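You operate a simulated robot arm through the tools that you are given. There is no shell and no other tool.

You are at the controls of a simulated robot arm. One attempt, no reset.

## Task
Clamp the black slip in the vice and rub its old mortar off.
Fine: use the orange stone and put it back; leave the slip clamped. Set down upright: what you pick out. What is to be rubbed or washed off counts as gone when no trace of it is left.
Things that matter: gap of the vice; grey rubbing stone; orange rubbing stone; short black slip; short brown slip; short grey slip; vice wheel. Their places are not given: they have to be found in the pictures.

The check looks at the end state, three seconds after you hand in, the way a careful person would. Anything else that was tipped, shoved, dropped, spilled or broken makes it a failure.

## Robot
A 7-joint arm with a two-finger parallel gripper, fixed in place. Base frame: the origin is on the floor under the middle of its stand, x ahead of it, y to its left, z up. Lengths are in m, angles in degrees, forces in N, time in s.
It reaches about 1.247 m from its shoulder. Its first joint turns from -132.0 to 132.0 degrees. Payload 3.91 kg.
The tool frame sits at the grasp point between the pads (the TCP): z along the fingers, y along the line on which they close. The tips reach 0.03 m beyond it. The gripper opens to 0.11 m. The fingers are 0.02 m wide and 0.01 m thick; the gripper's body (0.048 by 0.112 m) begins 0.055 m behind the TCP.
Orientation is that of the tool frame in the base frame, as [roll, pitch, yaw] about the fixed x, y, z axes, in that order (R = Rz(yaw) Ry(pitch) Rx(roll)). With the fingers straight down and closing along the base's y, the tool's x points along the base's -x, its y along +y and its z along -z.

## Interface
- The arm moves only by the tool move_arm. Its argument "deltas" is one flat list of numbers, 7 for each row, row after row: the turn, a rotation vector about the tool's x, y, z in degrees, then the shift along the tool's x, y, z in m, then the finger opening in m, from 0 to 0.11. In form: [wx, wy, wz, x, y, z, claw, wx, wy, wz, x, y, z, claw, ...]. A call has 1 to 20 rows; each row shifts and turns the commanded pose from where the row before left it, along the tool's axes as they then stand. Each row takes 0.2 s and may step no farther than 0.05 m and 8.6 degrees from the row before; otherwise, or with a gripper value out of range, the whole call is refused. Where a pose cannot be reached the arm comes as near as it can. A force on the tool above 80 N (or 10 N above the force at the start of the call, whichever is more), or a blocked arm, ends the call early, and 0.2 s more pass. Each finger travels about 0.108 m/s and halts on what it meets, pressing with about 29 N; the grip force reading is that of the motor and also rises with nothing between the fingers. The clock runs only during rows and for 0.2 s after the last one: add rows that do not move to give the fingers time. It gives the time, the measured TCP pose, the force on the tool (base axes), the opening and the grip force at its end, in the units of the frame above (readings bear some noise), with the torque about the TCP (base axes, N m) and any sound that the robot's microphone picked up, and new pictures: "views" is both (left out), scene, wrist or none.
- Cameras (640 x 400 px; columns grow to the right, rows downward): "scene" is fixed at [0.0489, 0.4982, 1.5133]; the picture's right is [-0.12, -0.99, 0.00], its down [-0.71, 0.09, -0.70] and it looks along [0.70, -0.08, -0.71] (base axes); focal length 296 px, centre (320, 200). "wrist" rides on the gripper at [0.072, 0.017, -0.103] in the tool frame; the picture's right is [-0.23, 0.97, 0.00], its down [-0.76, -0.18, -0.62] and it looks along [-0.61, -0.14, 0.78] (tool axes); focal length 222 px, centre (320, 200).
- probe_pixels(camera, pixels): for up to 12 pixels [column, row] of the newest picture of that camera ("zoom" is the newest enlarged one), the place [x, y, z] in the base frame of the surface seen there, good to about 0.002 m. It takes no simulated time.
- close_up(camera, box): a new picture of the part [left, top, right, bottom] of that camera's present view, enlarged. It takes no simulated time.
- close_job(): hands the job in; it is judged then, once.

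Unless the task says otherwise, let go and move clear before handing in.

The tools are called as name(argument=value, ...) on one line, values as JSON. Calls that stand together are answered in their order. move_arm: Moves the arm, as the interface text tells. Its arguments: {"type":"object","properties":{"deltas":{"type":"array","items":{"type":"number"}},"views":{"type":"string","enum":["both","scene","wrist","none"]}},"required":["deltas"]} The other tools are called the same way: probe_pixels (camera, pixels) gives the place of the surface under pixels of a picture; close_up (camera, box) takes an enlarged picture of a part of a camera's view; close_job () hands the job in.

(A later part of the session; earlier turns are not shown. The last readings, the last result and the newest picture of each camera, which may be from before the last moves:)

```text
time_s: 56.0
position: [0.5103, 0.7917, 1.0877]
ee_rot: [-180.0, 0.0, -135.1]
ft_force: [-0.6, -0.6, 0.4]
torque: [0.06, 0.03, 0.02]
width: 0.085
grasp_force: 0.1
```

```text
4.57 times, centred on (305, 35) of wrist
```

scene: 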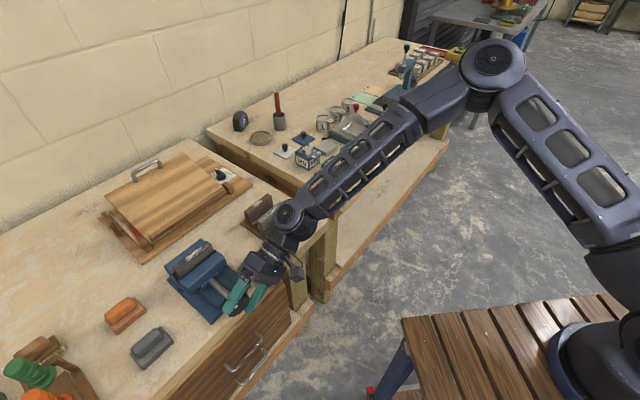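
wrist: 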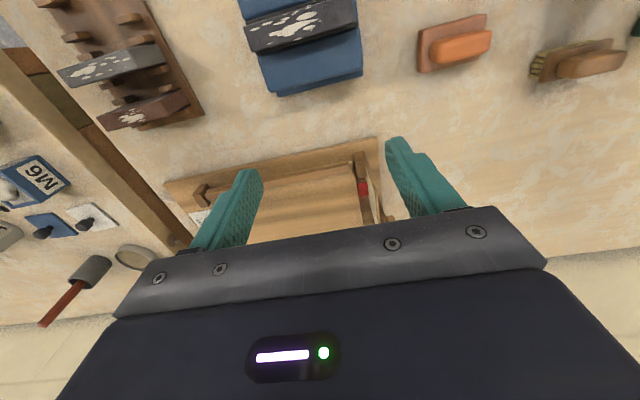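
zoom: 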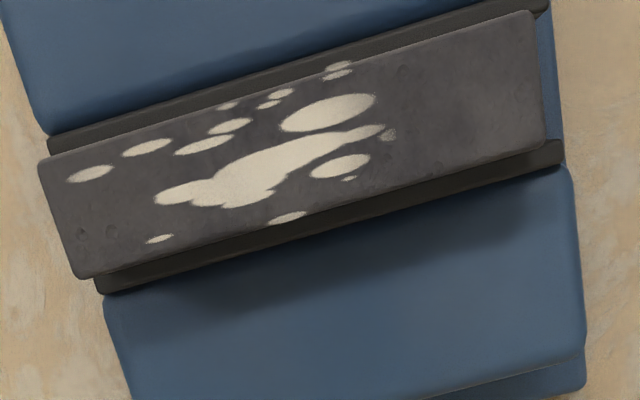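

Both liners touch the slip's faces with no floor visible between, and the wheel resisted enough for the grip to slip: it's clamped. Next I'll turn back 90° and move above the orange stone.

move_arm(deltas=[0, 0, 7.5, 0, 0, 0, 0.085, 0, 0, 7.5, 0, 0, 0, 0.085, 0, 0, 7.5, 0, 0, 0, 0.085, 0, 0, 7.5, 0, 0, 0, 0.085, 0, 0, 7.5, 0, 0, 0, 0.085, 0, 0, 7.5, 0, 0, 0, 0.085, 0, 0, 7.5, 0, 0, 0, 0.085, 0, 0, 7.5, 0, 0, 0, 0.085, 0, 0, 7.5, 0, 0, 0, 0.075, 0, 0, 7.5, 0, 0, 0, 0.065, 0, 0, 7.5, 0, 0, 0, 0.055, 0, 0, 7.5, 0, 0, 0, 0.05, 0, 0, 0, 0.0413, -0.0051, 0.015, 0.05, 0, 0, 0, 0.0413, -0.0051, 0.015, 0.05, 0, 0, 0, 0.0413, -0.0051, 0.015, 0.05, 0, 0, 0, 0.0413, -0.0051, 0.015, 0.05, 0, 0, 0, 0, 0, 0, 0.05], views="both")

close_up(camera="wrist", box=[220, 20, 440, 200])

close_up(camera="scene", box=[90, 230, 270, 370])

```text
time_s: 59.6
position: [0.3792, 0.8945, 1.0253]
ee_rot: [180.0, 0.1, 135.1]
ft_force: [0.0, 0.2, 0.4]
torque: [0.01, 0.01, 0.03]
width: 0.05
grasp_force: 0.1
```

scene: 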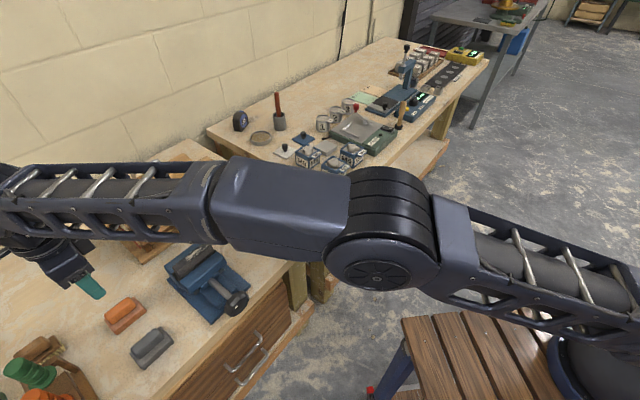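
wrist: 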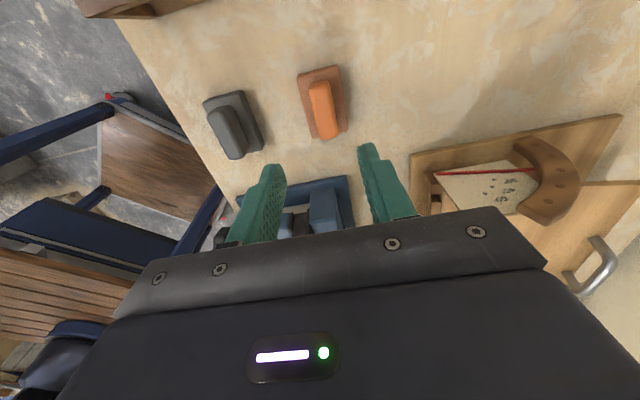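

```text
2.22 times, centred on (330, 110) of wrist
```

zoom: 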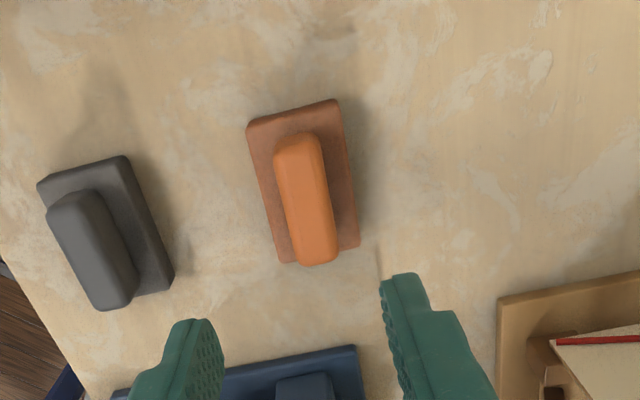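

```text
2.86 times, centred on (180, 300) of scene
```

zoom: 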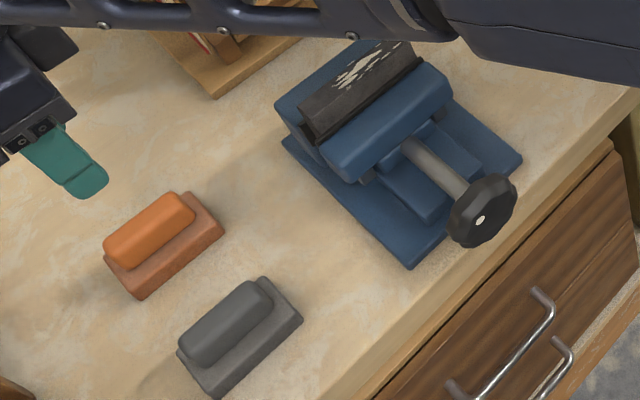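

The orange stone is under the gripper (wrist 322,108). I'll measure its handle and base from here; these also record its home place.

close_up(camera="wrist", box=[270, 50, 380, 160])

```text
3.64 times, centred on (325, 105) of wrist
```

zoom: 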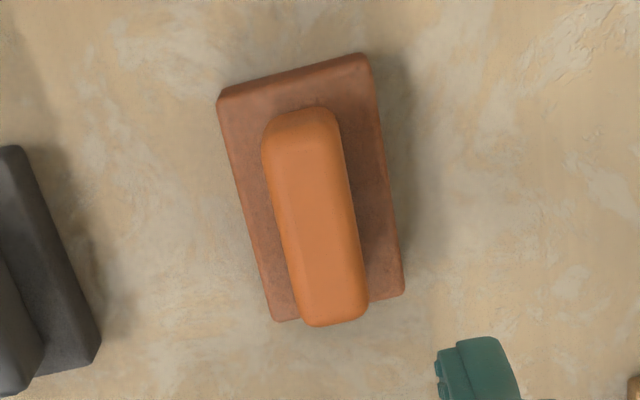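

probe_pixels(camera="zoom", pixels=[[222, 100], [365, 58], [275, 318], [400, 290], [268, 140], [335, 120], [310, 322], [365, 305], [310, 210], [285, 215], [345, 205], [245, 200]])

probe_pixels(camera="scene", pixels=[[125, 308], [115, 318], [138, 300], [130, 318]])

```text
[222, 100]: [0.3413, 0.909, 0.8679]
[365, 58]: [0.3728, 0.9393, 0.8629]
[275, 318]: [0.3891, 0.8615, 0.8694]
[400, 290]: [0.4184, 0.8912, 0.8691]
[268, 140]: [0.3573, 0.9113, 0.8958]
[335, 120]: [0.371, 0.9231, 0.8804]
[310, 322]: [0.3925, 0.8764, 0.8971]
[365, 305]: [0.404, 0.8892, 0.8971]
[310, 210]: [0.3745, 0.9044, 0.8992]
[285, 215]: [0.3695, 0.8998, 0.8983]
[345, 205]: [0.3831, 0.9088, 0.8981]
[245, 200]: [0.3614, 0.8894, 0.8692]
```

```text
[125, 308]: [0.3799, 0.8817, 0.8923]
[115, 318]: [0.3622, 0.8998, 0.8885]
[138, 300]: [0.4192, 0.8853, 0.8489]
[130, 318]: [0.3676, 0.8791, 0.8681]
```

The stone is centred under the TCP within about 1 mm, handle 20 mm wide, top 0.899. I'll go down to TCP z≈0.903 (tips 3–4 mm above the plate) and grip the handle.

move_arm(deltas=[0, 0, 0, 0, 0.0005, 0.04, 0.05, 0, 0, 0, 0, 0, 0.04, 0.05, 0, 0, 0, 0, 0, 0.03, 0.05, 0, 0, 0, 0, 0, 0.012, 0.05, 0, 0, 0, 0, 0, 0, 0.05, 0, 0, 0, 0, 0, 0, 0.03, 0, 0, 0, 0, 0, 0, 0.01, 0, 0, 0, 0, 0, 0, 0.0, 0, 0, 0, 0, 0, 0, 0.0], views="both")

close_up(camera="scene", box=[70, 260, 200, 370])

```text
time_s: 61.6
position: [0.379, 0.8968, 0.9037]
ee_rot: [180.0, 0.0, 135.0]
ft_force: [-0.2, -0.7, -0.6]
torque: [0.01, -0.02, 0.01]
width: 0.0215
grasp_force: 29.1
```

scene: 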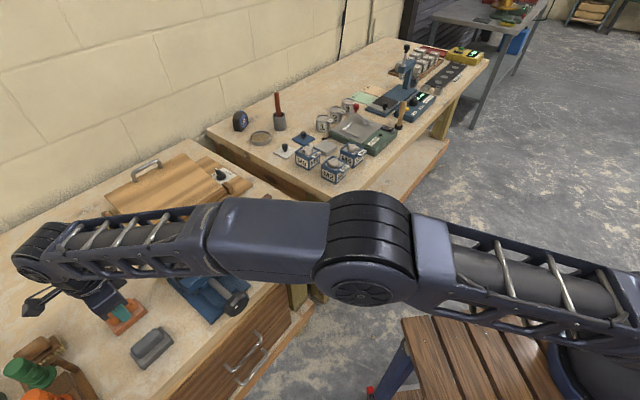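
wrist: 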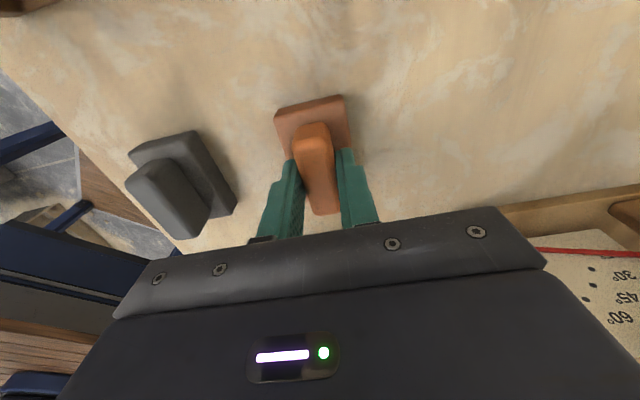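

```text
3.64 times, centred on (135, 315) of scene
```

zoom: 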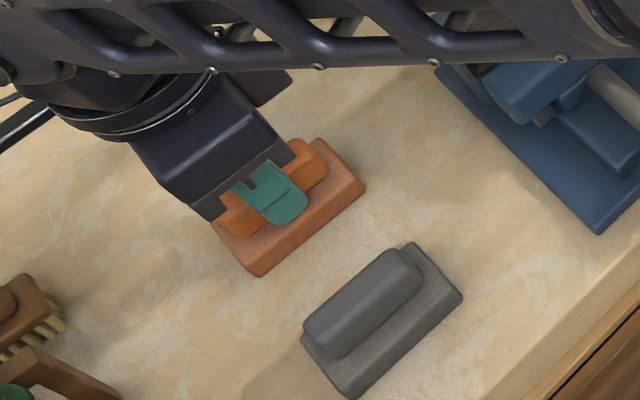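

The stone is held (21.5 mm, 29 N); home TCP is about (0.379,0.896,0.9037). I'll lift it 0.14 m and carry it over the clamped slip.

move_arm(deltas=[0, 0, 0, 0, 0, -0.02, 0.0, 0, 0, 0, 0, 0, -0.04, 0.0, 0, 0, 0, 0, 0, -0.04, 0.0, 0, 0, 0, 0, 0, -0.04, 0.0, 0, 0, 0, -0.03349, -0.01199, 0, 0.0, 0, 0, 0, -0.03349, -0.01199, 0, 0.0, 0, 0, 0, -0.03349, -0.01199, 0, 0.0, 0, 0, 0, -0.03349, -0.01199, 0, 0.0, 0, 0, 0, -0.03349, -0.01199, 0, 0.0, 0, 0, 0, 0, 0, 0, 0.0], views="both")

close_up(camera="wrist", box=[200, 0, 450, 240])

close_up(camera="scene", box=[140, 210, 270, 320])

```text
time_s: 63.8
position: [0.4546, 0.7333, 1.0454]
ee_rot: [-179.9, 0.0, 135.0]
ft_force: [-0.4, 0.3, 1.2]
torque: [0.0, 0.0, 0.04]
width: 0.0001
grasp_force: 29.2
```

scene: 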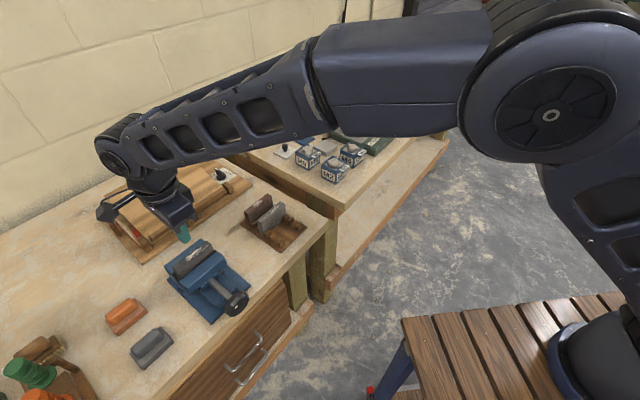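
wrist: 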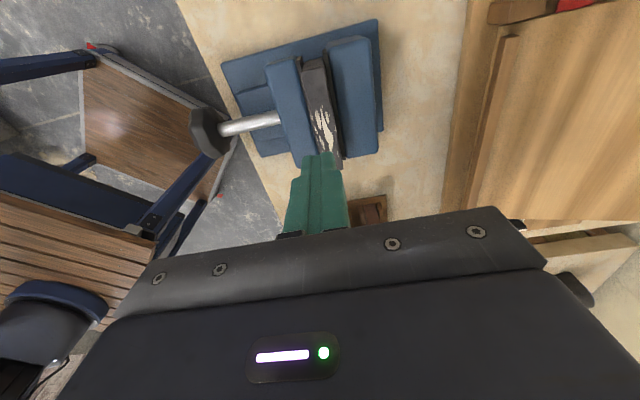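

```text
1.67 times, centred on (325, 120) of wrist
```

zoom: 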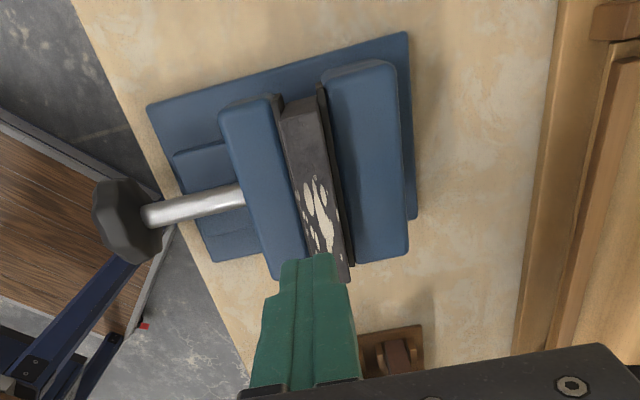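

```text
3.64 times, centred on (205, 265) of scene
```

zoom: 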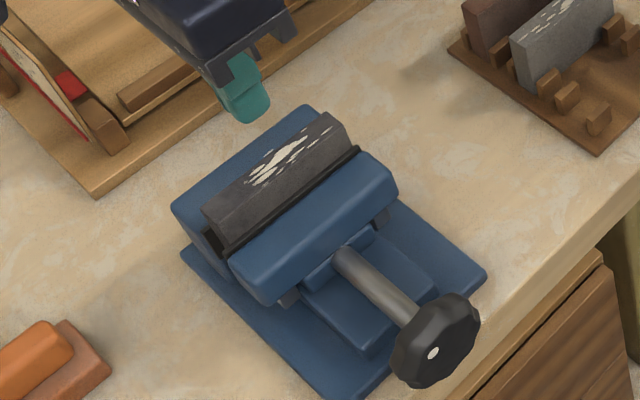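

The fingers read 0.0001 m: the stone slid out of the grip and still lies on the bench near (125,315). I'll check whether it moved and look at its handle shape.

close_up(camera="scene", box=[95, 285, 185, 375])

probe_pixels(camera="zoom", pixels=[[165, 135], [265, 58], [200, 170], [300, 97], [232, 112], [163, 160], [215, 218], [345, 117], [292, 57], [250, 170], [205, 205], [220, 221]])

```text
4.44 times, centred on (140, 330) of scene
```

zoom: 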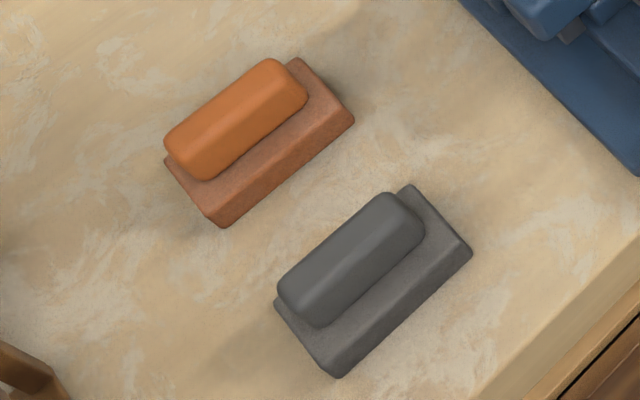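

```text
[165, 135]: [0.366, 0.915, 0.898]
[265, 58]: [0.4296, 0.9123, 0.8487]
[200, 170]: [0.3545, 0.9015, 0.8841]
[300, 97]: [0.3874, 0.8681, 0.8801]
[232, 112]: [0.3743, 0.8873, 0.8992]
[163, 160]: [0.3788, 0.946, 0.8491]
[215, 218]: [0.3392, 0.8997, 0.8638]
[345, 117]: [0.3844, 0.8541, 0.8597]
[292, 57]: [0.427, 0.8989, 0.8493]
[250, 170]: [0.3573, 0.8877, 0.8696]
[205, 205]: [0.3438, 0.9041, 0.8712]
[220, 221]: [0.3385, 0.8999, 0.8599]
```

The stone shifted only about 4 mm and is still upright. I'll return above it, fingers open, and measure it again from the same height.

move_arm(deltas=[0, 0, 0, 0.03349, 0.01199, 0, 0.02, 0, 0, 0, 0.03349, 0.01199, 0, 0.04, 0, 0, 0, 0.03349, 0.01199, 0, 0.05, 0, 0, 0, 0.03349, 0.01199, 0, 0.05, 0, 0, 0, 0.03349, 0.01199, 0, 0.05, 0, 0, 0, 0, -0.0005, 0.018, 0.05, 0, 0, 0, 0, 0, 0, 0.05], views="wrist")

close_up(camera="wrist", box=[270, 50, 380, 160])

```text
time_s: 65.4
position: [0.378, 0.8957, 1.0255]
ee_rot: [179.9, 0.0, 134.9]
ft_force: [-0.6, 0.3, -0.1]
torque: [-0.02, 0.04, 0.01]
width: 0.0501
grasp_force: 0.1
```

wrist: 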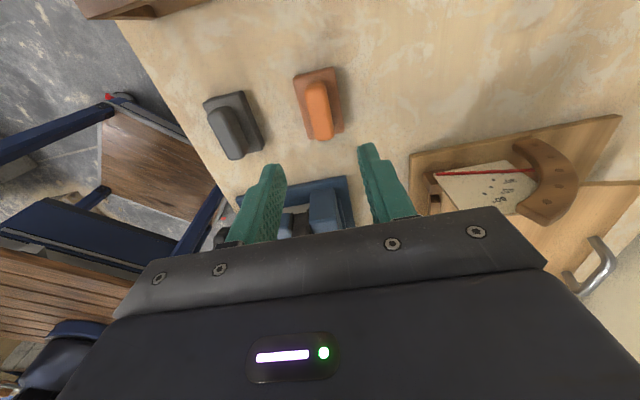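

```text
3.64 times, centred on (325, 105) of wrist
```

zoom: 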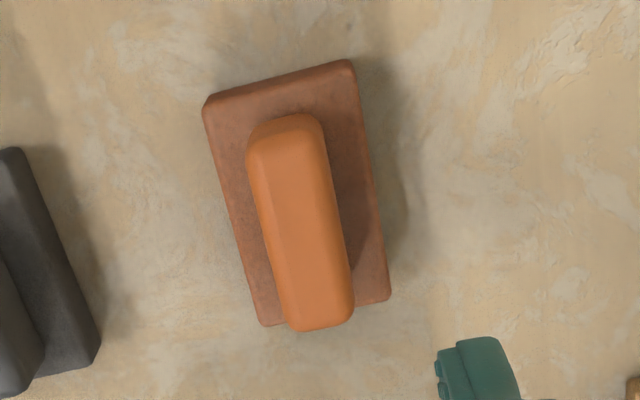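

The stone now sits about 5 mm toward the robot from before (handle shifted ~15 px left). I'll recentre, go slightly lower (tips ~2 mm above the plate) and grip again.

move_arm(deltas=[0, 0, 0, 0, -0.005, 0.04, 0.05, 0, 0, 0, 0, 0, 0.04, 0.05, 0, 0, 0, 0, 0, 0.03, 0.05, 0, 0, 0, 0, 0, 0.0135, 0.05, 0, 0, 0, 0, 0, 0, 0.05, 0, 0, 0, 0, 0, 0, 0.03, 0, 0, 0, 0, 0, 0, 0.01, 0, 0, 0, 0, 0, 0, 0.0, 0, 0, 0, 0, 0, 0, 0.0, 0, 0, 0, 0, 0, 0, 0.0], views="wrist")

close_up(camera="wrist", box=[240, 70, 400, 240])

```text
time_s: 67.6
position: [0.3754, 0.8906, 0.9017]
ee_rot: [-180.0, 0.0, 135.0]
ft_force: [0.0, -0.1, -0.4]
torque: [0.0, 0.0, 0.0]
width: 0.0215
grasp_force: 28.8
```

wrist: 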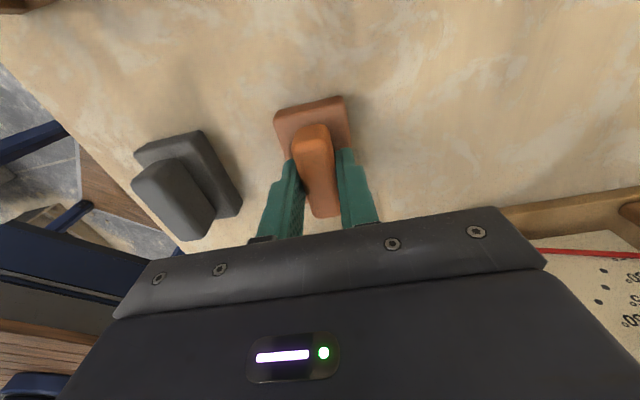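

```text
2.35 times, centred on (320, 155) of wrist
```

zoom: 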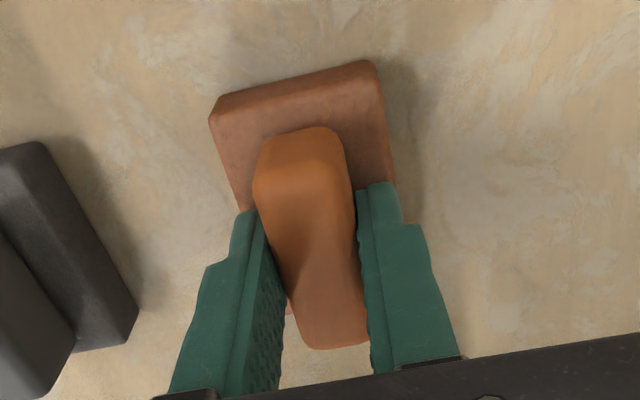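

Gripped again at 21.5 mm and 28.8 N. I'll lift just a few millimetres, slowly, and read the weight.

move_arm(deltas=[0, 0, 0, 0, 0, -0.001, 0.0, 0, 0, 0, 0, 0, -0.002, 0.0, 0, 0, 0, 0, 0, -0.003, 0.0, 0, 0, 0, 0, 0, 0, 0.0], views="wrist")

close_up(camera="wrist", box=[240, 70, 400, 240])

```text
time_s: 68.6
position: [0.3757, 0.893, 0.9088]
ee_rot: [-179.9, 0.0, 135.0]
ft_force: [0.1, -0.1, -2.5]
torque: [0.01, 0.01, 0.02]
width: 0.0218
grasp_force: 28.5
```

wrist: 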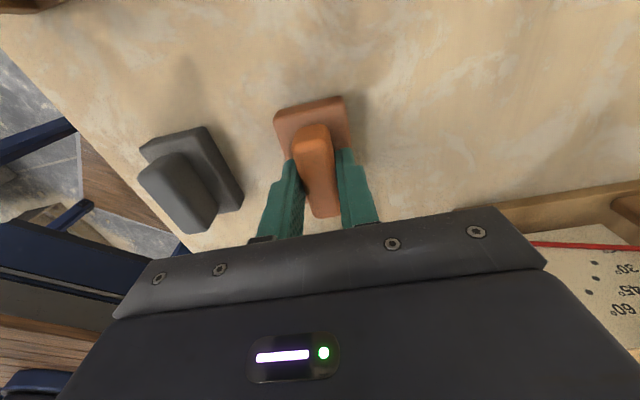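

```text
2.35 times, centred on (320, 155) of wrist
```

zoom: 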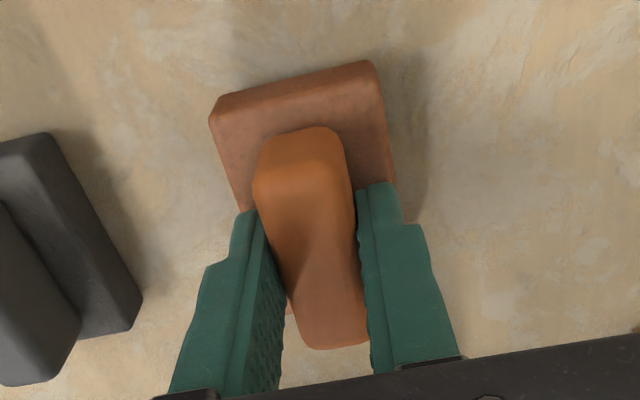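

The stone is held (2.5 N weight, view unchanged). I'll continue lifting slowly.

move_arm(deltas=[0, 0, 0, 0, 0, -0.004, 0.0, 0, 0, 0, 0, 0, -0.006, 0.0, 0, 0, 0, 0, 0, -0.008, 0.0, 0, 0, 0, 0, 0, -0.01, 0.0, 0, 0, 0, 0, 0, -0.01, 0.0, 0, 0, 0, 0, 0, -0.008, 0.0, 0, 0, 0, 0, 0, -0.004, 0.0, 0, 0, 0, 0, 0, 0, 0.0], views="wrist")

close_up(camera="wrist", box=[240, 70, 400, 240])

```text
time_s: 70.4
position: [0.3759, 0.8906, 0.9593]
ee_rot: [180.0, 0.1, 135.0]
ft_force: [-1.0, -0.8, -2.7]
torque: [0.01, -0.01, -0.02]
width: 0.0219
grasp_force: 28.9
```

wrist: 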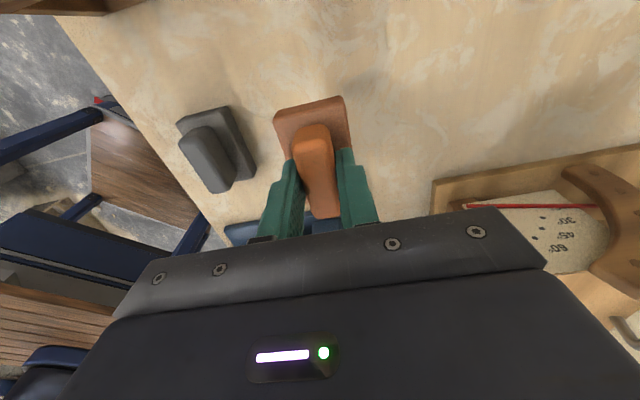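

```text
2.35 times, centred on (320, 155) of wrist
```

zoom: 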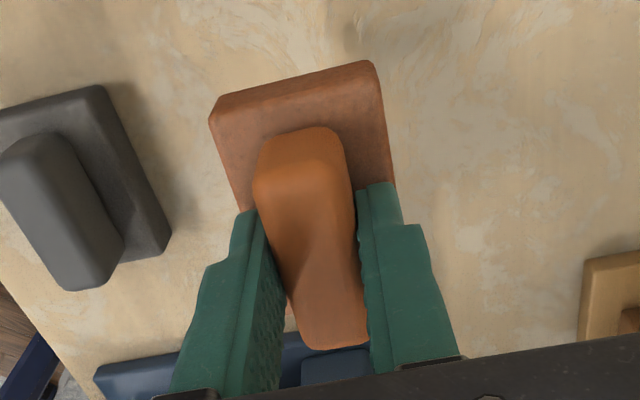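

Still firmly held. I'll keep lifting slowly to clear the vice.

move_arm(deltas=[0, 0, 0, 0, 0, -0.006, 0.0, 0, 0, 0, 0, 0, -0.01, 0.0, 0, 0, 0, 0, 0, -0.012, 0.0, 0, 0, 0, 0, 0, -0.012, 0.0, 0, 0, 0, 0, 0, -0.012, 0.0, 0, 0, 0, 0, 0, -0.012, 0.0, 0, 0, 0, 0, 0, -0.012, 0.0, 0, 0, 0, 0, 0, -0.008, 0.0, 0, 0, 0, -0.006, -0.002, 0, 0.0, 0, 0, 0, -0.01, -0.003, 0, 0.0, 0, 0, 0, -0.014, -0.004, 0, 0.0, 0, 0, 0, -0.014, -0.004, 0, 0.0, 0, 0, 0, -0.014, -0.004, 0, 0.0, 0, 0, 0, -0.014, -0.004, 0, 0.0, 0, 0, 0, -0.014, -0.004, 0, 0.0, 0, 0, 0, 0, 0, 0, 0.0], views="wrist")

```text
time_s: 73.8
position: [0.4179, 0.8118, 1.0434]
ee_rot: [180.0, 0.0, 135.0]
ft_force: [0.0, -0.5, -2.3]
torque: [0.02, -0.01, 0.0]
width: 0.0218
grasp_force: 29.0
```

wrist: 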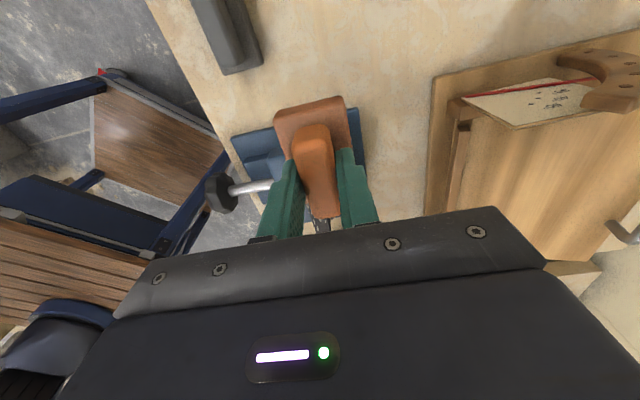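

Still holding the stone. I'll finish the slow transfer to above the slip at about (0.455,0.736).

move_arm(deltas=[0, 0, 0, -0.007, -0.0024, 0, 0.0, 0, 0, 0, -0.012, -0.0041, 0, 0.0, 0, 0, 0, -0.014, -0.0048, 0, 0.0, 0, 0, 0, -0.014, -0.0048, 0, 0.0, 0, 0, 0, -0.014, -0.0048, 0, 0.0, 0, 0, 0, -0.012, -0.0041, 0, 0.0, 0, 0, 0, -0.0068, -0.0024, 0, 0.0, 0, 0, 0, 0, 0, 0, 0.0], views="both")

close_up(camera="scene", box=[140, 210, 270, 320])

close_up(camera="wrist", box=[200, 0, 450, 240])

```text
time_s: 75.6
position: [0.4553, 0.7378, 1.0418]
ee_rot: [-179.9, 0.1, 135.0]
ft_force: [0.4, 1.3, -1.6]
torque: [0.0, 0.02, 0.01]
width: 0.0218
grasp_force: 29.2
```

scene: 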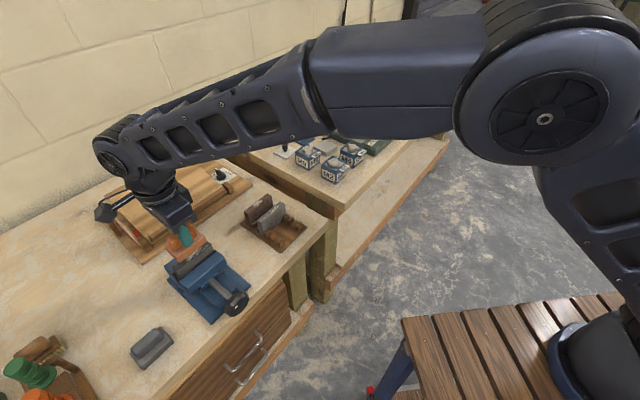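
wrist: 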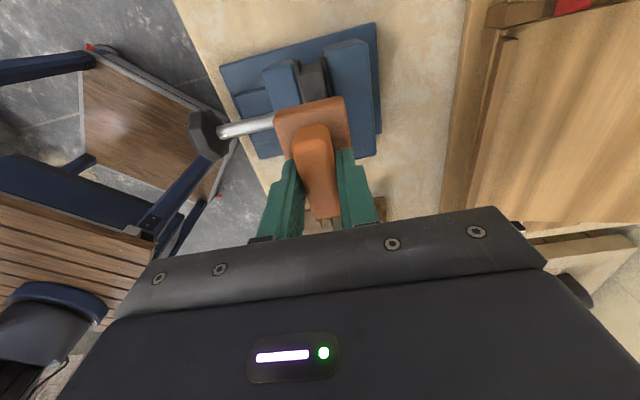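

```text
3.64 times, centred on (205, 265) of scene
```

zoom: 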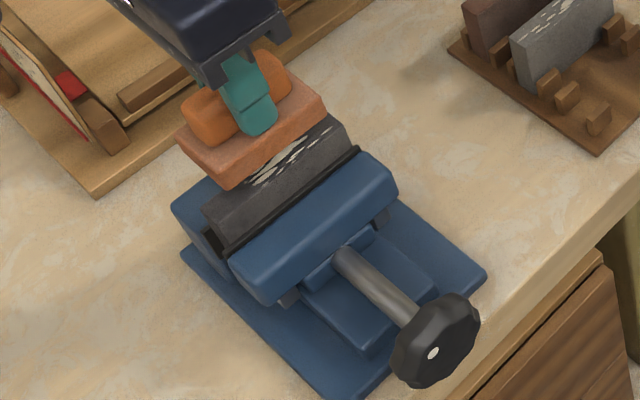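

```text
1.67 times, centred on (325, 120) of wrist
```

zoom: 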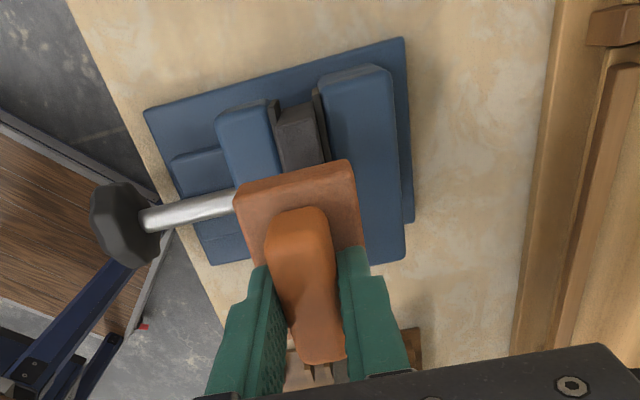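

The stone hangs centred above the slip. I'll lower it to just above contact and then feel for the surface.

move_arm(deltas=[0, 0, 0, 0, 0, 0.01, 0.0, 0, 0, 0, 0, 0, 0.01, 0.0, 0, 0, 0, 0, 0, 0.008, 0.0, 0, 0, 0, 0, 0, 0.003, 0.0, 0, 0, 0, 0, 0, 0.001, 0.0, 0, 0, 0, 0, 0, 0, 0.0], views="none")

```text
time_s: 77.0
position: [0.4564, 0.7379, 1.0109]
ee_rot: [-180.0, 0.1, 134.9]
ft_force: [-0.7, 0.4, -1.8]
torque: [-0.01, 0.0, 0.0]
width: 0.0216
grasp_force: 29.0
```

move_arm(deltas=[0, 0, 0, 0, 0, 0.001, 0.0, 0, 0, 0, 0, 0, 0.001, 0.0, 0, 0, 0, 0, 0, 0, 0.0], views="none")

```text
time_s: 77.8
position: [0.4544, 0.7363, 1.0076]
ee_rot: [-180.0, 0.0, 135.0]
ft_force: [0.7, 0.4, -1.0]
torque: [0.01, 0.02, 0.0]
width: 0.0215
grasp_force: 28.9
```

move_arm(deltas=[0, 0, 0, 0, 0, 0.0007, 0.0, 0, 0, 0, 0, 0, 0.0006, 0.0, 0, 0, 0, 0, 0, 0, 0.0], views="none")

```text
time_s: 78.6
position: [0.4556, 0.7366, 1.0089]
ee_rot: [-180.0, 0.1, 135.0]
ft_force: [0.0, 0.0, 10.7]
torque: [-0.1, -0.13, 0.02]
width: 0.0219
grasp_force: 29.6
```

Contact at Fz≈+10.7 N (about 13 N of press). I'll rub back and forth ±20 mm along the slip.

move_arm(deltas=[0, 0, 0, 0.008, 0, 0, 0.0, 0, 0, 0, 0.012, 0, 0, 0.0, 0, 0, 0, -0.01, 0, 0, 0.0, 0, 0, 0, -0.01, 0, 0, 0.0, 0, 0, 0, -0.01, 0, 0, 0.0, 0, 0, 0, -0.01, 0, 0, 0.0, 0, 0, 0, 0.01, 0, 0, 0.0, 0, 0, 0, 0.01, 0, 0, 0.0, 0, 0, 0, 0.01, 0, 0, 0.0, 0, 0, 0, 0.01, 0, 0, 0.0, 0, 0, 0, -0.01, 0, 0, 0.0, 0, 0, 0, -0.01, 0, 0, 0.0, 0, 0, 0, -0.01, 0, 0, 0.0, 0, 0, 0, -0.01, 0, 0, 0.0, 0, 0, 0, 0, 0, 0, 0.0], views="both")

close_up(camera="wrist", box=[200, 0, 450, 240])

close_up(camera="scene", box=[140, 210, 270, 320])

```text
time_s: 81.8
position: [0.4693, 0.7226, 1.0088]
ee_rot: [-180.0, 0.0, 135.0]
ft_force: [-5.9, 4.3, 21.7]
torque: [0.4, 0.39, 0.07]
width: 0.0216
grasp_force: 29.8
```

scene: 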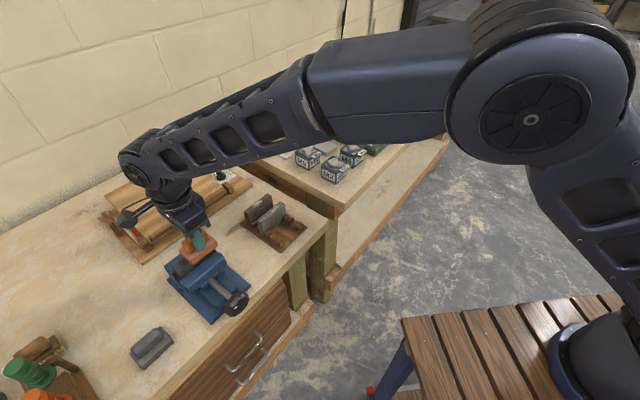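
wrist: 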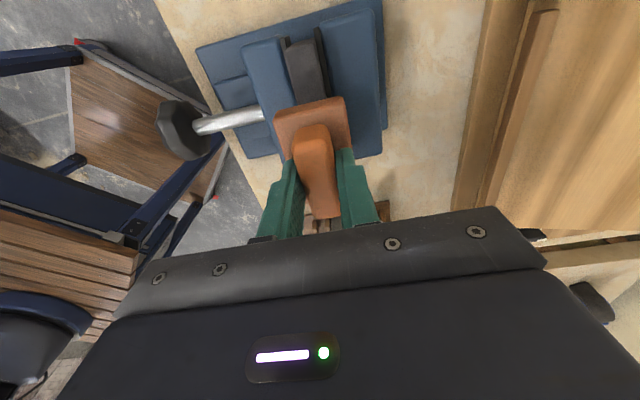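

```text
1.67 times, centred on (325, 120) of wrist
```

zoom: 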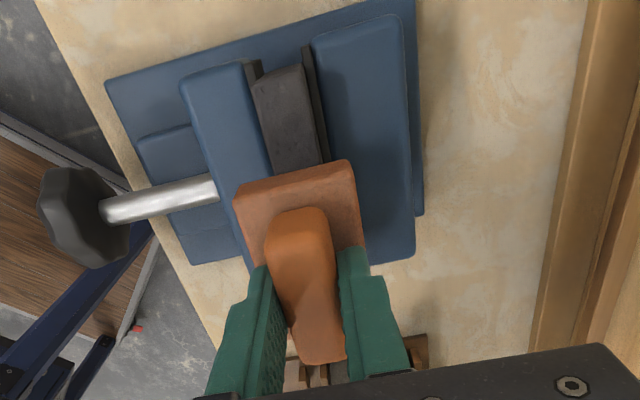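

```text
3.64 times, centred on (205, 265) of scene
```

zoom: 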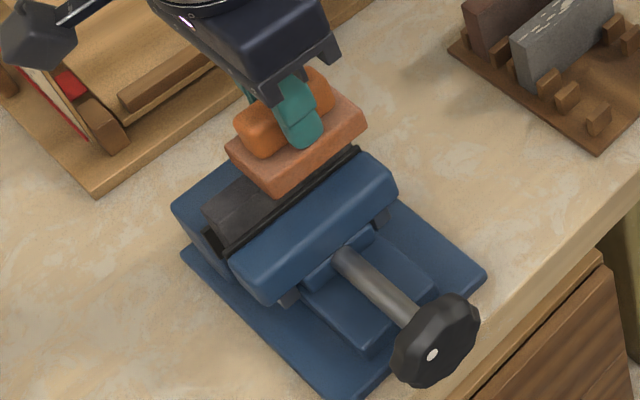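

The exposed end is clean; press is 10–22 N and the stone stays flat. I'll make five more strokes ending at the other end to view the rest.

move_arm(deltas=[0, 0, 0, 0.01, 0, 0, 0.0, 0, 0, 0, 0.01, 0, 0, 0.0, 0, 0, 0, 0.01, 0, 0, 0.0, 0, 0, 0, 0.01, 0, 0, 0.0, 0, 0, 0, -0.01, 0, 0, 0.0, 0, 0, 0, -0.01, 0, 0, 0.0, 0, 0, 0, -0.01, 0, 0, 0.0, 0, 0, 0, -0.01, 0, 0, 0.0, 0, 0, 0, 0.01, 0, 0, 0.0, 0, 0, 0, 0.01, 0, 0, 0.0, 0, 0, 0, 0.01, 0, 0, 0.0, 0, 0, 0, 0.01, 0, 0, 0.0, 0, 0, 0, -0.01, 0, 0, 0.0, 0, 0, 0, -0.01, 0, 0, 0.0, 0, 0, 0, -0.01, 0, 0, 0.0, 0, 0, 0, -0.01, 0, 0, 0.0, 0, 0, 0, 0.01, 0, 0, 0.0, 0, 0, 0, 0.01, 0, 0, 0.0, 0, 0, 0, 0.01, 0, 0, 0.0, 0, 0, 0, 0.01, 0, 0, 0.0], views="both")

close_up(camera="scene", box=[140, 210, 270, 320])

```text
time_s: 86.0
position: [0.4412, 0.7512, 1.0081]
ee_rot: [-180.0, -0.1, 135.1]
ft_force: [4.5, -5.5, 14.7]
torque: [-0.27, -0.29, -0.01]
width: 0.0216
grasp_force: 28.8
```

scene: 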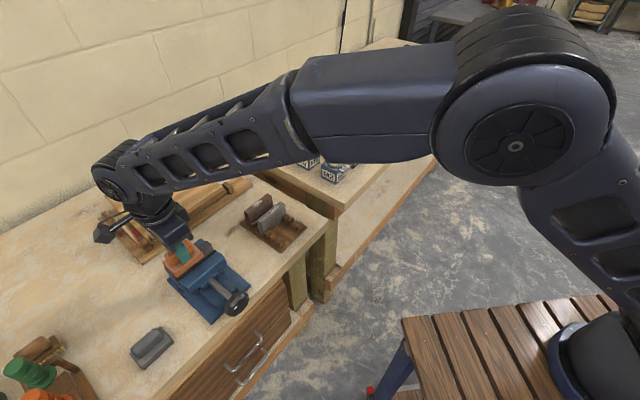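
wrist: 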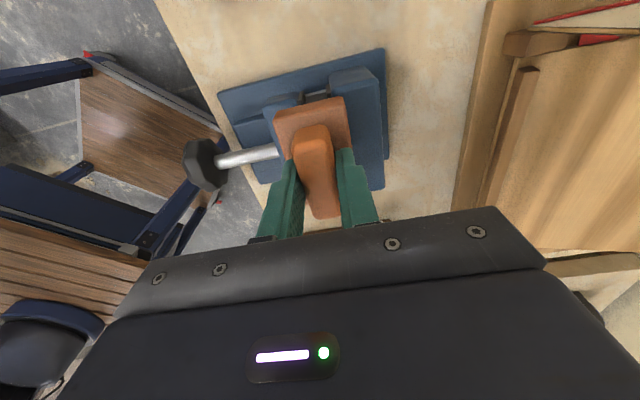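

```text
3.64 times, centred on (205, 265) of scene
```

zoom: 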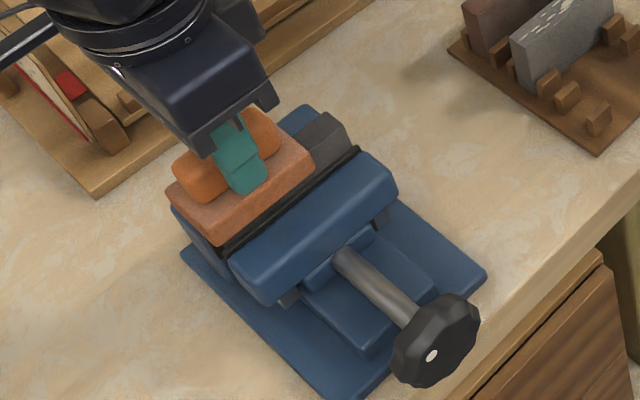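

The other end looks clean too. I'll lift the stone slowly and shift it aside to inspect the whole top.

move_arm(deltas=[0, 0, 0, 0, 0, -0.003, 0.0, 0, 0, 0, 0, 0, -0.006, 0.0, 0, 0, 0, 0, 0, -0.01, 0.0, 0, 0, 0, 0, 0, -0.01, 0.0, 0, 0, 0, 0, 0, -0.006, 0.0, 0, 0, 0, 0.006, 0, 0, 0.0, 0, 0, 0, 0.01, 0, 0, 0.0, 0, 0, 0, 0.014, 0, 0, 0.0, 0, 0, 0, 0.014, 0, 0, 0.0, 0, 0, 0, 0.01, 0, 0, 0.0, 0, 0, 0, 0.006, 0, 0, 0.0, 0, 0, 0, 0, 0, 0, 0.0], views="both")

close_up(camera="scene", box=[165, 225, 245, 290])

```text
time_s: 88.6
position: [0.398, 0.793, 1.0425]
ee_rot: [-180.0, 0.1, 135.0]
ft_force: [-0.3, 0.1, -1.4]
torque: [0.01, 0.0, -0.02]
width: 0.0218
grasp_force: 29.0
```

scene: 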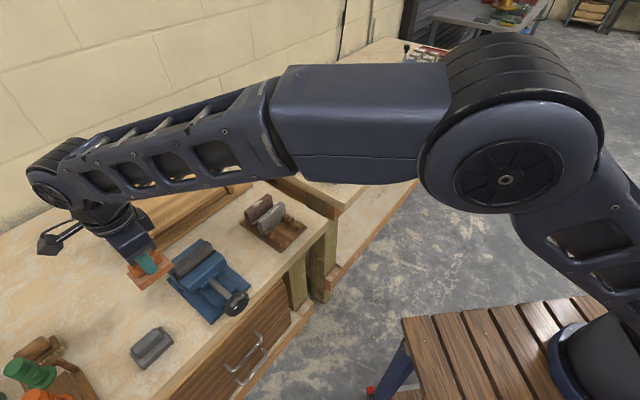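
wrist: 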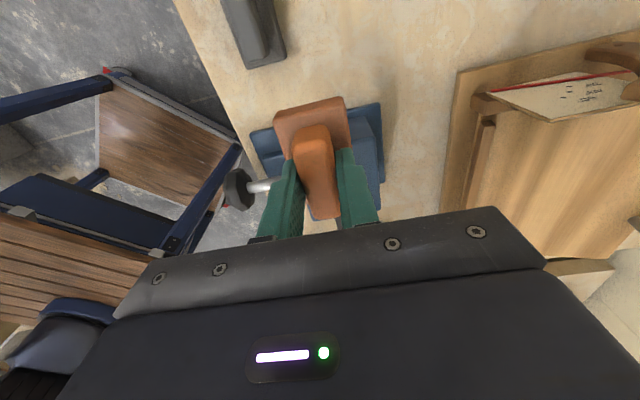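

```text
6.15 times, centred on (205, 258) of scene
```

zoom: 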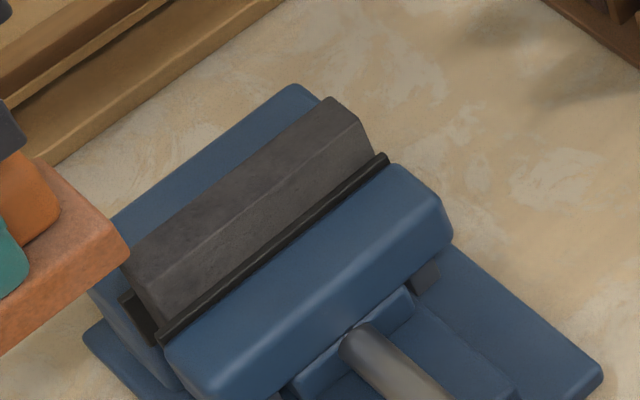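

The slip's top now shows no white in the zoom. I'll magnify further to be sure before putting the stone back.

close_up(camera="scene", box=[180, 235, 220, 268])

```text
12.12 times, centred on (200, 252) of scene
```

zoom: 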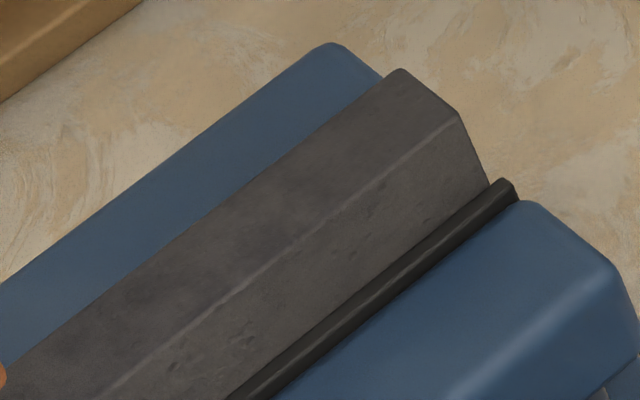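

The top is clean at 12× magnification. I'll carry the stone slowly back over its original place.

move_arm(deltas=[0, 0, 0, 0.0043, 0.0029, 0, 0.0, 0, 0, 0, 0.0086, 0.0058, 0, 0.0, 0, 0, 0, 0.012, 0.0081, 0, 0.0, 0, 0, 0, 0.012, 0.0081, 0, 0.0, 0, 0, 0, 0.012, 0.0081, 0, 0.0, 0, 0, 0, 0.012, 0.0081, 0, 0.0, 0, 0, 0, 0.012, 0.0081, 0, 0.0, 0, 0, 0, 0.0086, 0.0058, 0, 0.0, 0, 0, 0, 0.0043, 0.0029, 0, 0.0, 0, 0, 0, 0, 0, 0.006, 0.0, 0, 0, 0, 0, 0, 0.01, 0.0, 0, 0, 0, 0, 0, 0.012, 0.0, 0, 0, 0, 0, 0, 0.012, 0.0, 0, 0, 0, 0, 0, 0.012, 0.0, 0, 0, 0, 0, 0, 0.012, 0.0, 0, 0, 0, 0, 0, 0.012, 0.0, 0, 0, 0, 0, 0, 0.012, 0.0, 0, 0, 0, 0, 0, 0.006, 0.0, 0, 0, 0, 0, 0, 0, 0.0], views="both")

close_up(camera="scene", box=[70, 260, 200, 370])

```text
time_s: 92.6
position: [0.3805, 0.8953, 0.949]
ee_rot: [-179.9, 0.0, 135.0]
ft_force: [-0.2, -0.2, -1.1]
torque: [0.0, 0.02, -0.01]
width: 0.0215
grasp_force: 28.8
```

scene: 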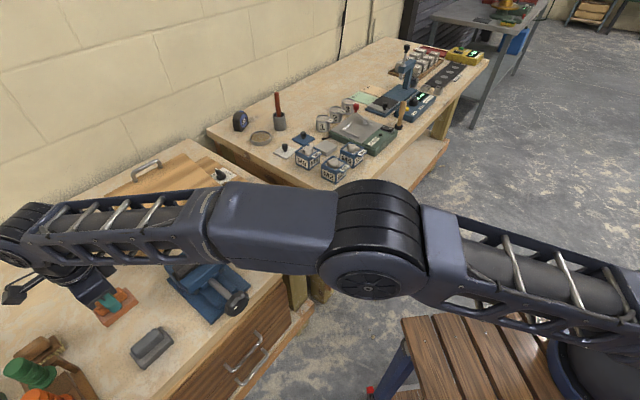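
wrist: 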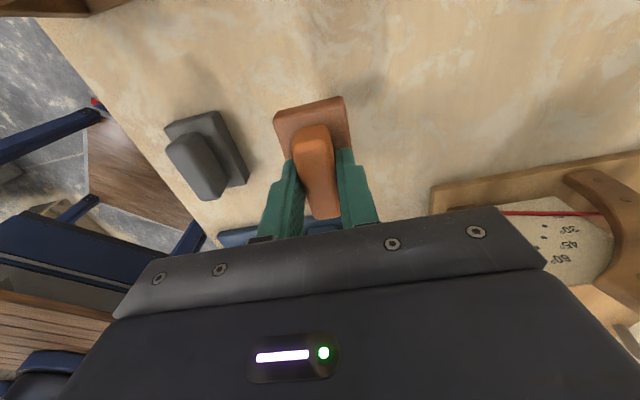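

```text
3.64 times, centred on (135, 315) of scene
```

zoom: 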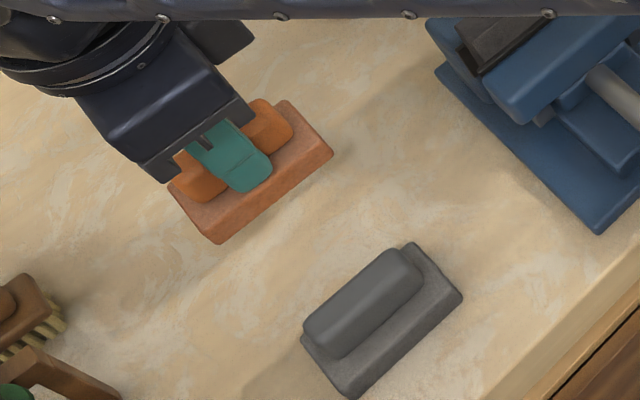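

The stone is back over its place (TCP 0.3805,0.8953). I'll lower the remaining ~46 mm, slowing near the bench.

move_arm(deltas=[0, 0, 0, 0, 0, 0.006, 0.0, 0, 0, 0, 0, 0, 0.01, 0.0, 0, 0, 0, 0, 0, 0.01, 0.0, 0, 0, 0, 0, 0, 0.008, 0.0, 0, 0, 0, 0, 0, 0.006, 0.0, 0, 0, 0, 0, 0, 0.003, 0.0, 0, 0, 0, 0, 0, 0.0012, 0.0, 0, 0, 0, 0, 0, 0, 0.0], views="none")

```text
time_s: 94.4
position: [0.3797, 0.8949, 0.9038]
ee_rot: [-180.0, 0.0, 135.0]
ft_force: [-1.1, -0.5, -1.7]
torque: [-0.02, 0.0, -0.01]
width: 0.0216
grasp_force: 29.0
```

move_arm(deltas=[0, 0, 0, 0, 0, 0.0008, 0.0, 0, 0, 0, 0, 0, 0.0006, 0.0, 0, 0, 0, 0, 0, 0, 0.0], views="none")

```text
time_s: 95.2
position: [0.3783, 0.8948, 0.9037]
ee_rot: [-180.0, -0.1, 134.9]
ft_force: [-0.6, 0.1, -1.6]
torque: [0.01, 0.02, -0.03]
width: 0.0216
grasp_force: 28.9
```

Not down yet (Fz still −1.6). I'll go another 1–1.5 mm.

move_arm(deltas=[0, 0, 0, 0, 0, 0.0006, 0.0, 0, 0, 0, 0, 0, 0.0006, 0.0, 0, 0, 0, 0, 0, 0, 0.0], views="wrist")

```text
time_s: 96.0
position: [0.3793, 0.8945, 0.902]
ee_rot: [-180.0, 0.0, 135.0]
ft_force: [-0.6, -0.1, -2.2]
torque: [-0.03, 0.02, -0.01]
width: 0.0217
grasp_force: 29.0
```

wrist: 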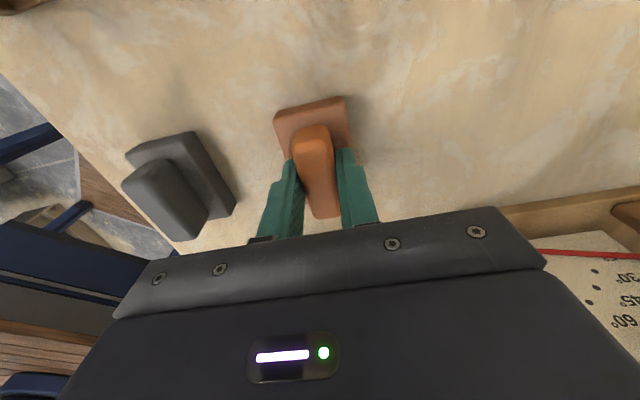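

move_arm(deltas=[0, 0, 0, 0, 0, 0.0006, 0.0, 0, 0, 0, 0, 0, 0.0006, 0.0, 0, 0, 0, 0, 0, 0, 0.0], views="none")

```text
time_s: 96.8
position: [0.3794, 0.8944, 0.9015]
ee_rot: [179.9, 0.0, 135.0]
ft_force: [1.4, 0.3, 1.9]
torque: [0.06, 0.06, -0.02]
width: 0.0219
grasp_force: 29.3
```

Fz rose to +1.9 N, so the stone has touched down. I'll open the fingers gently.

move_arm(deltas=[0, 0, 0, 0, 0, 0, 0.022, 0, 0, 0, 0, 0, 0, 0.028, 0, 0, 0, 0, 0, 0, 0.04, 0, 0, 0, 0, 0, 0, 0.05, 0, 0, 0, 0, 0, -0.01, 0.05, 0, 0, 0, 0, 0, -0.03, 0.05, 0, 0, 0, 0, 0, -0.04, 0.05, 0, 0, 0, 0, 0, -0.045, 0.05, 0, 0, 0, 0, 0, 0, 0.05], views="both")

close_up(camera="scene", box=[95, 285, 185, 375])

close_up(camera="wrist", box=[270, 50, 380, 160])

```text
time_s: 98.8
position: [0.3805, 0.895, 1.0265]
ee_rot: [180.0, 0.0, 135.0]
ft_force: [0.1, -0.2, -0.2]
torque: [-0.01, 0.0, 0.04]
width: 0.0501
grasp_force: 0.0
```

scene: 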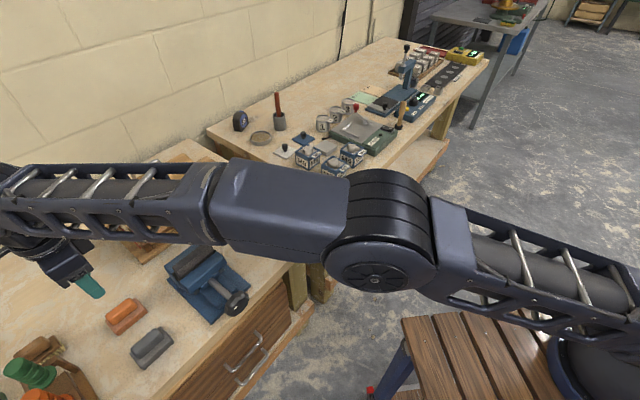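
wrist: 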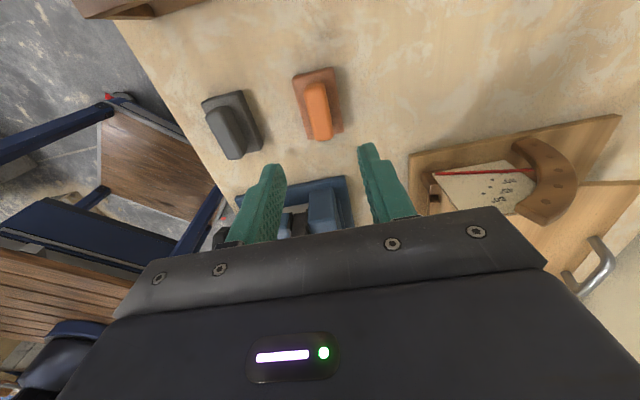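

```text
4.44 times, centred on (140, 330) of scene
```

zoom: 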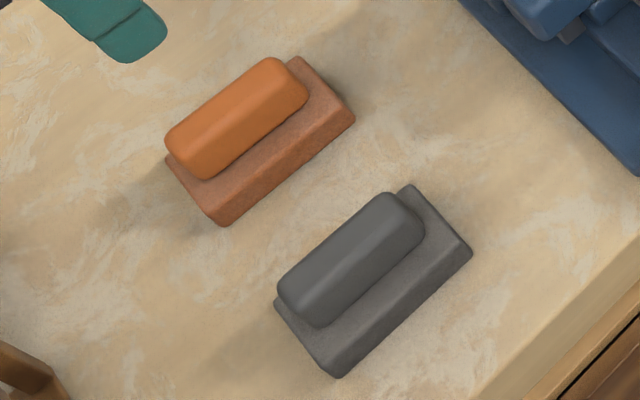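

```text
3.64 times, centred on (325, 105) of wrist
```

zoom: 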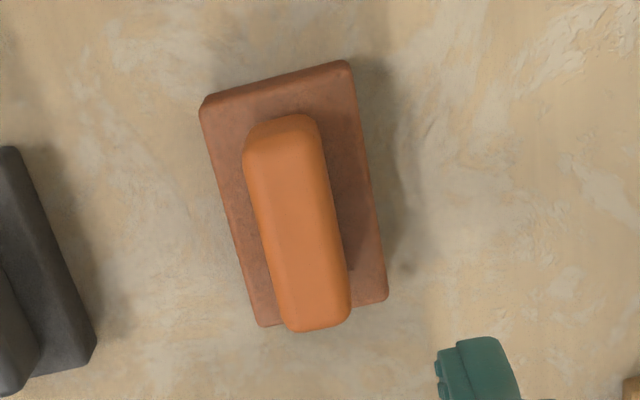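

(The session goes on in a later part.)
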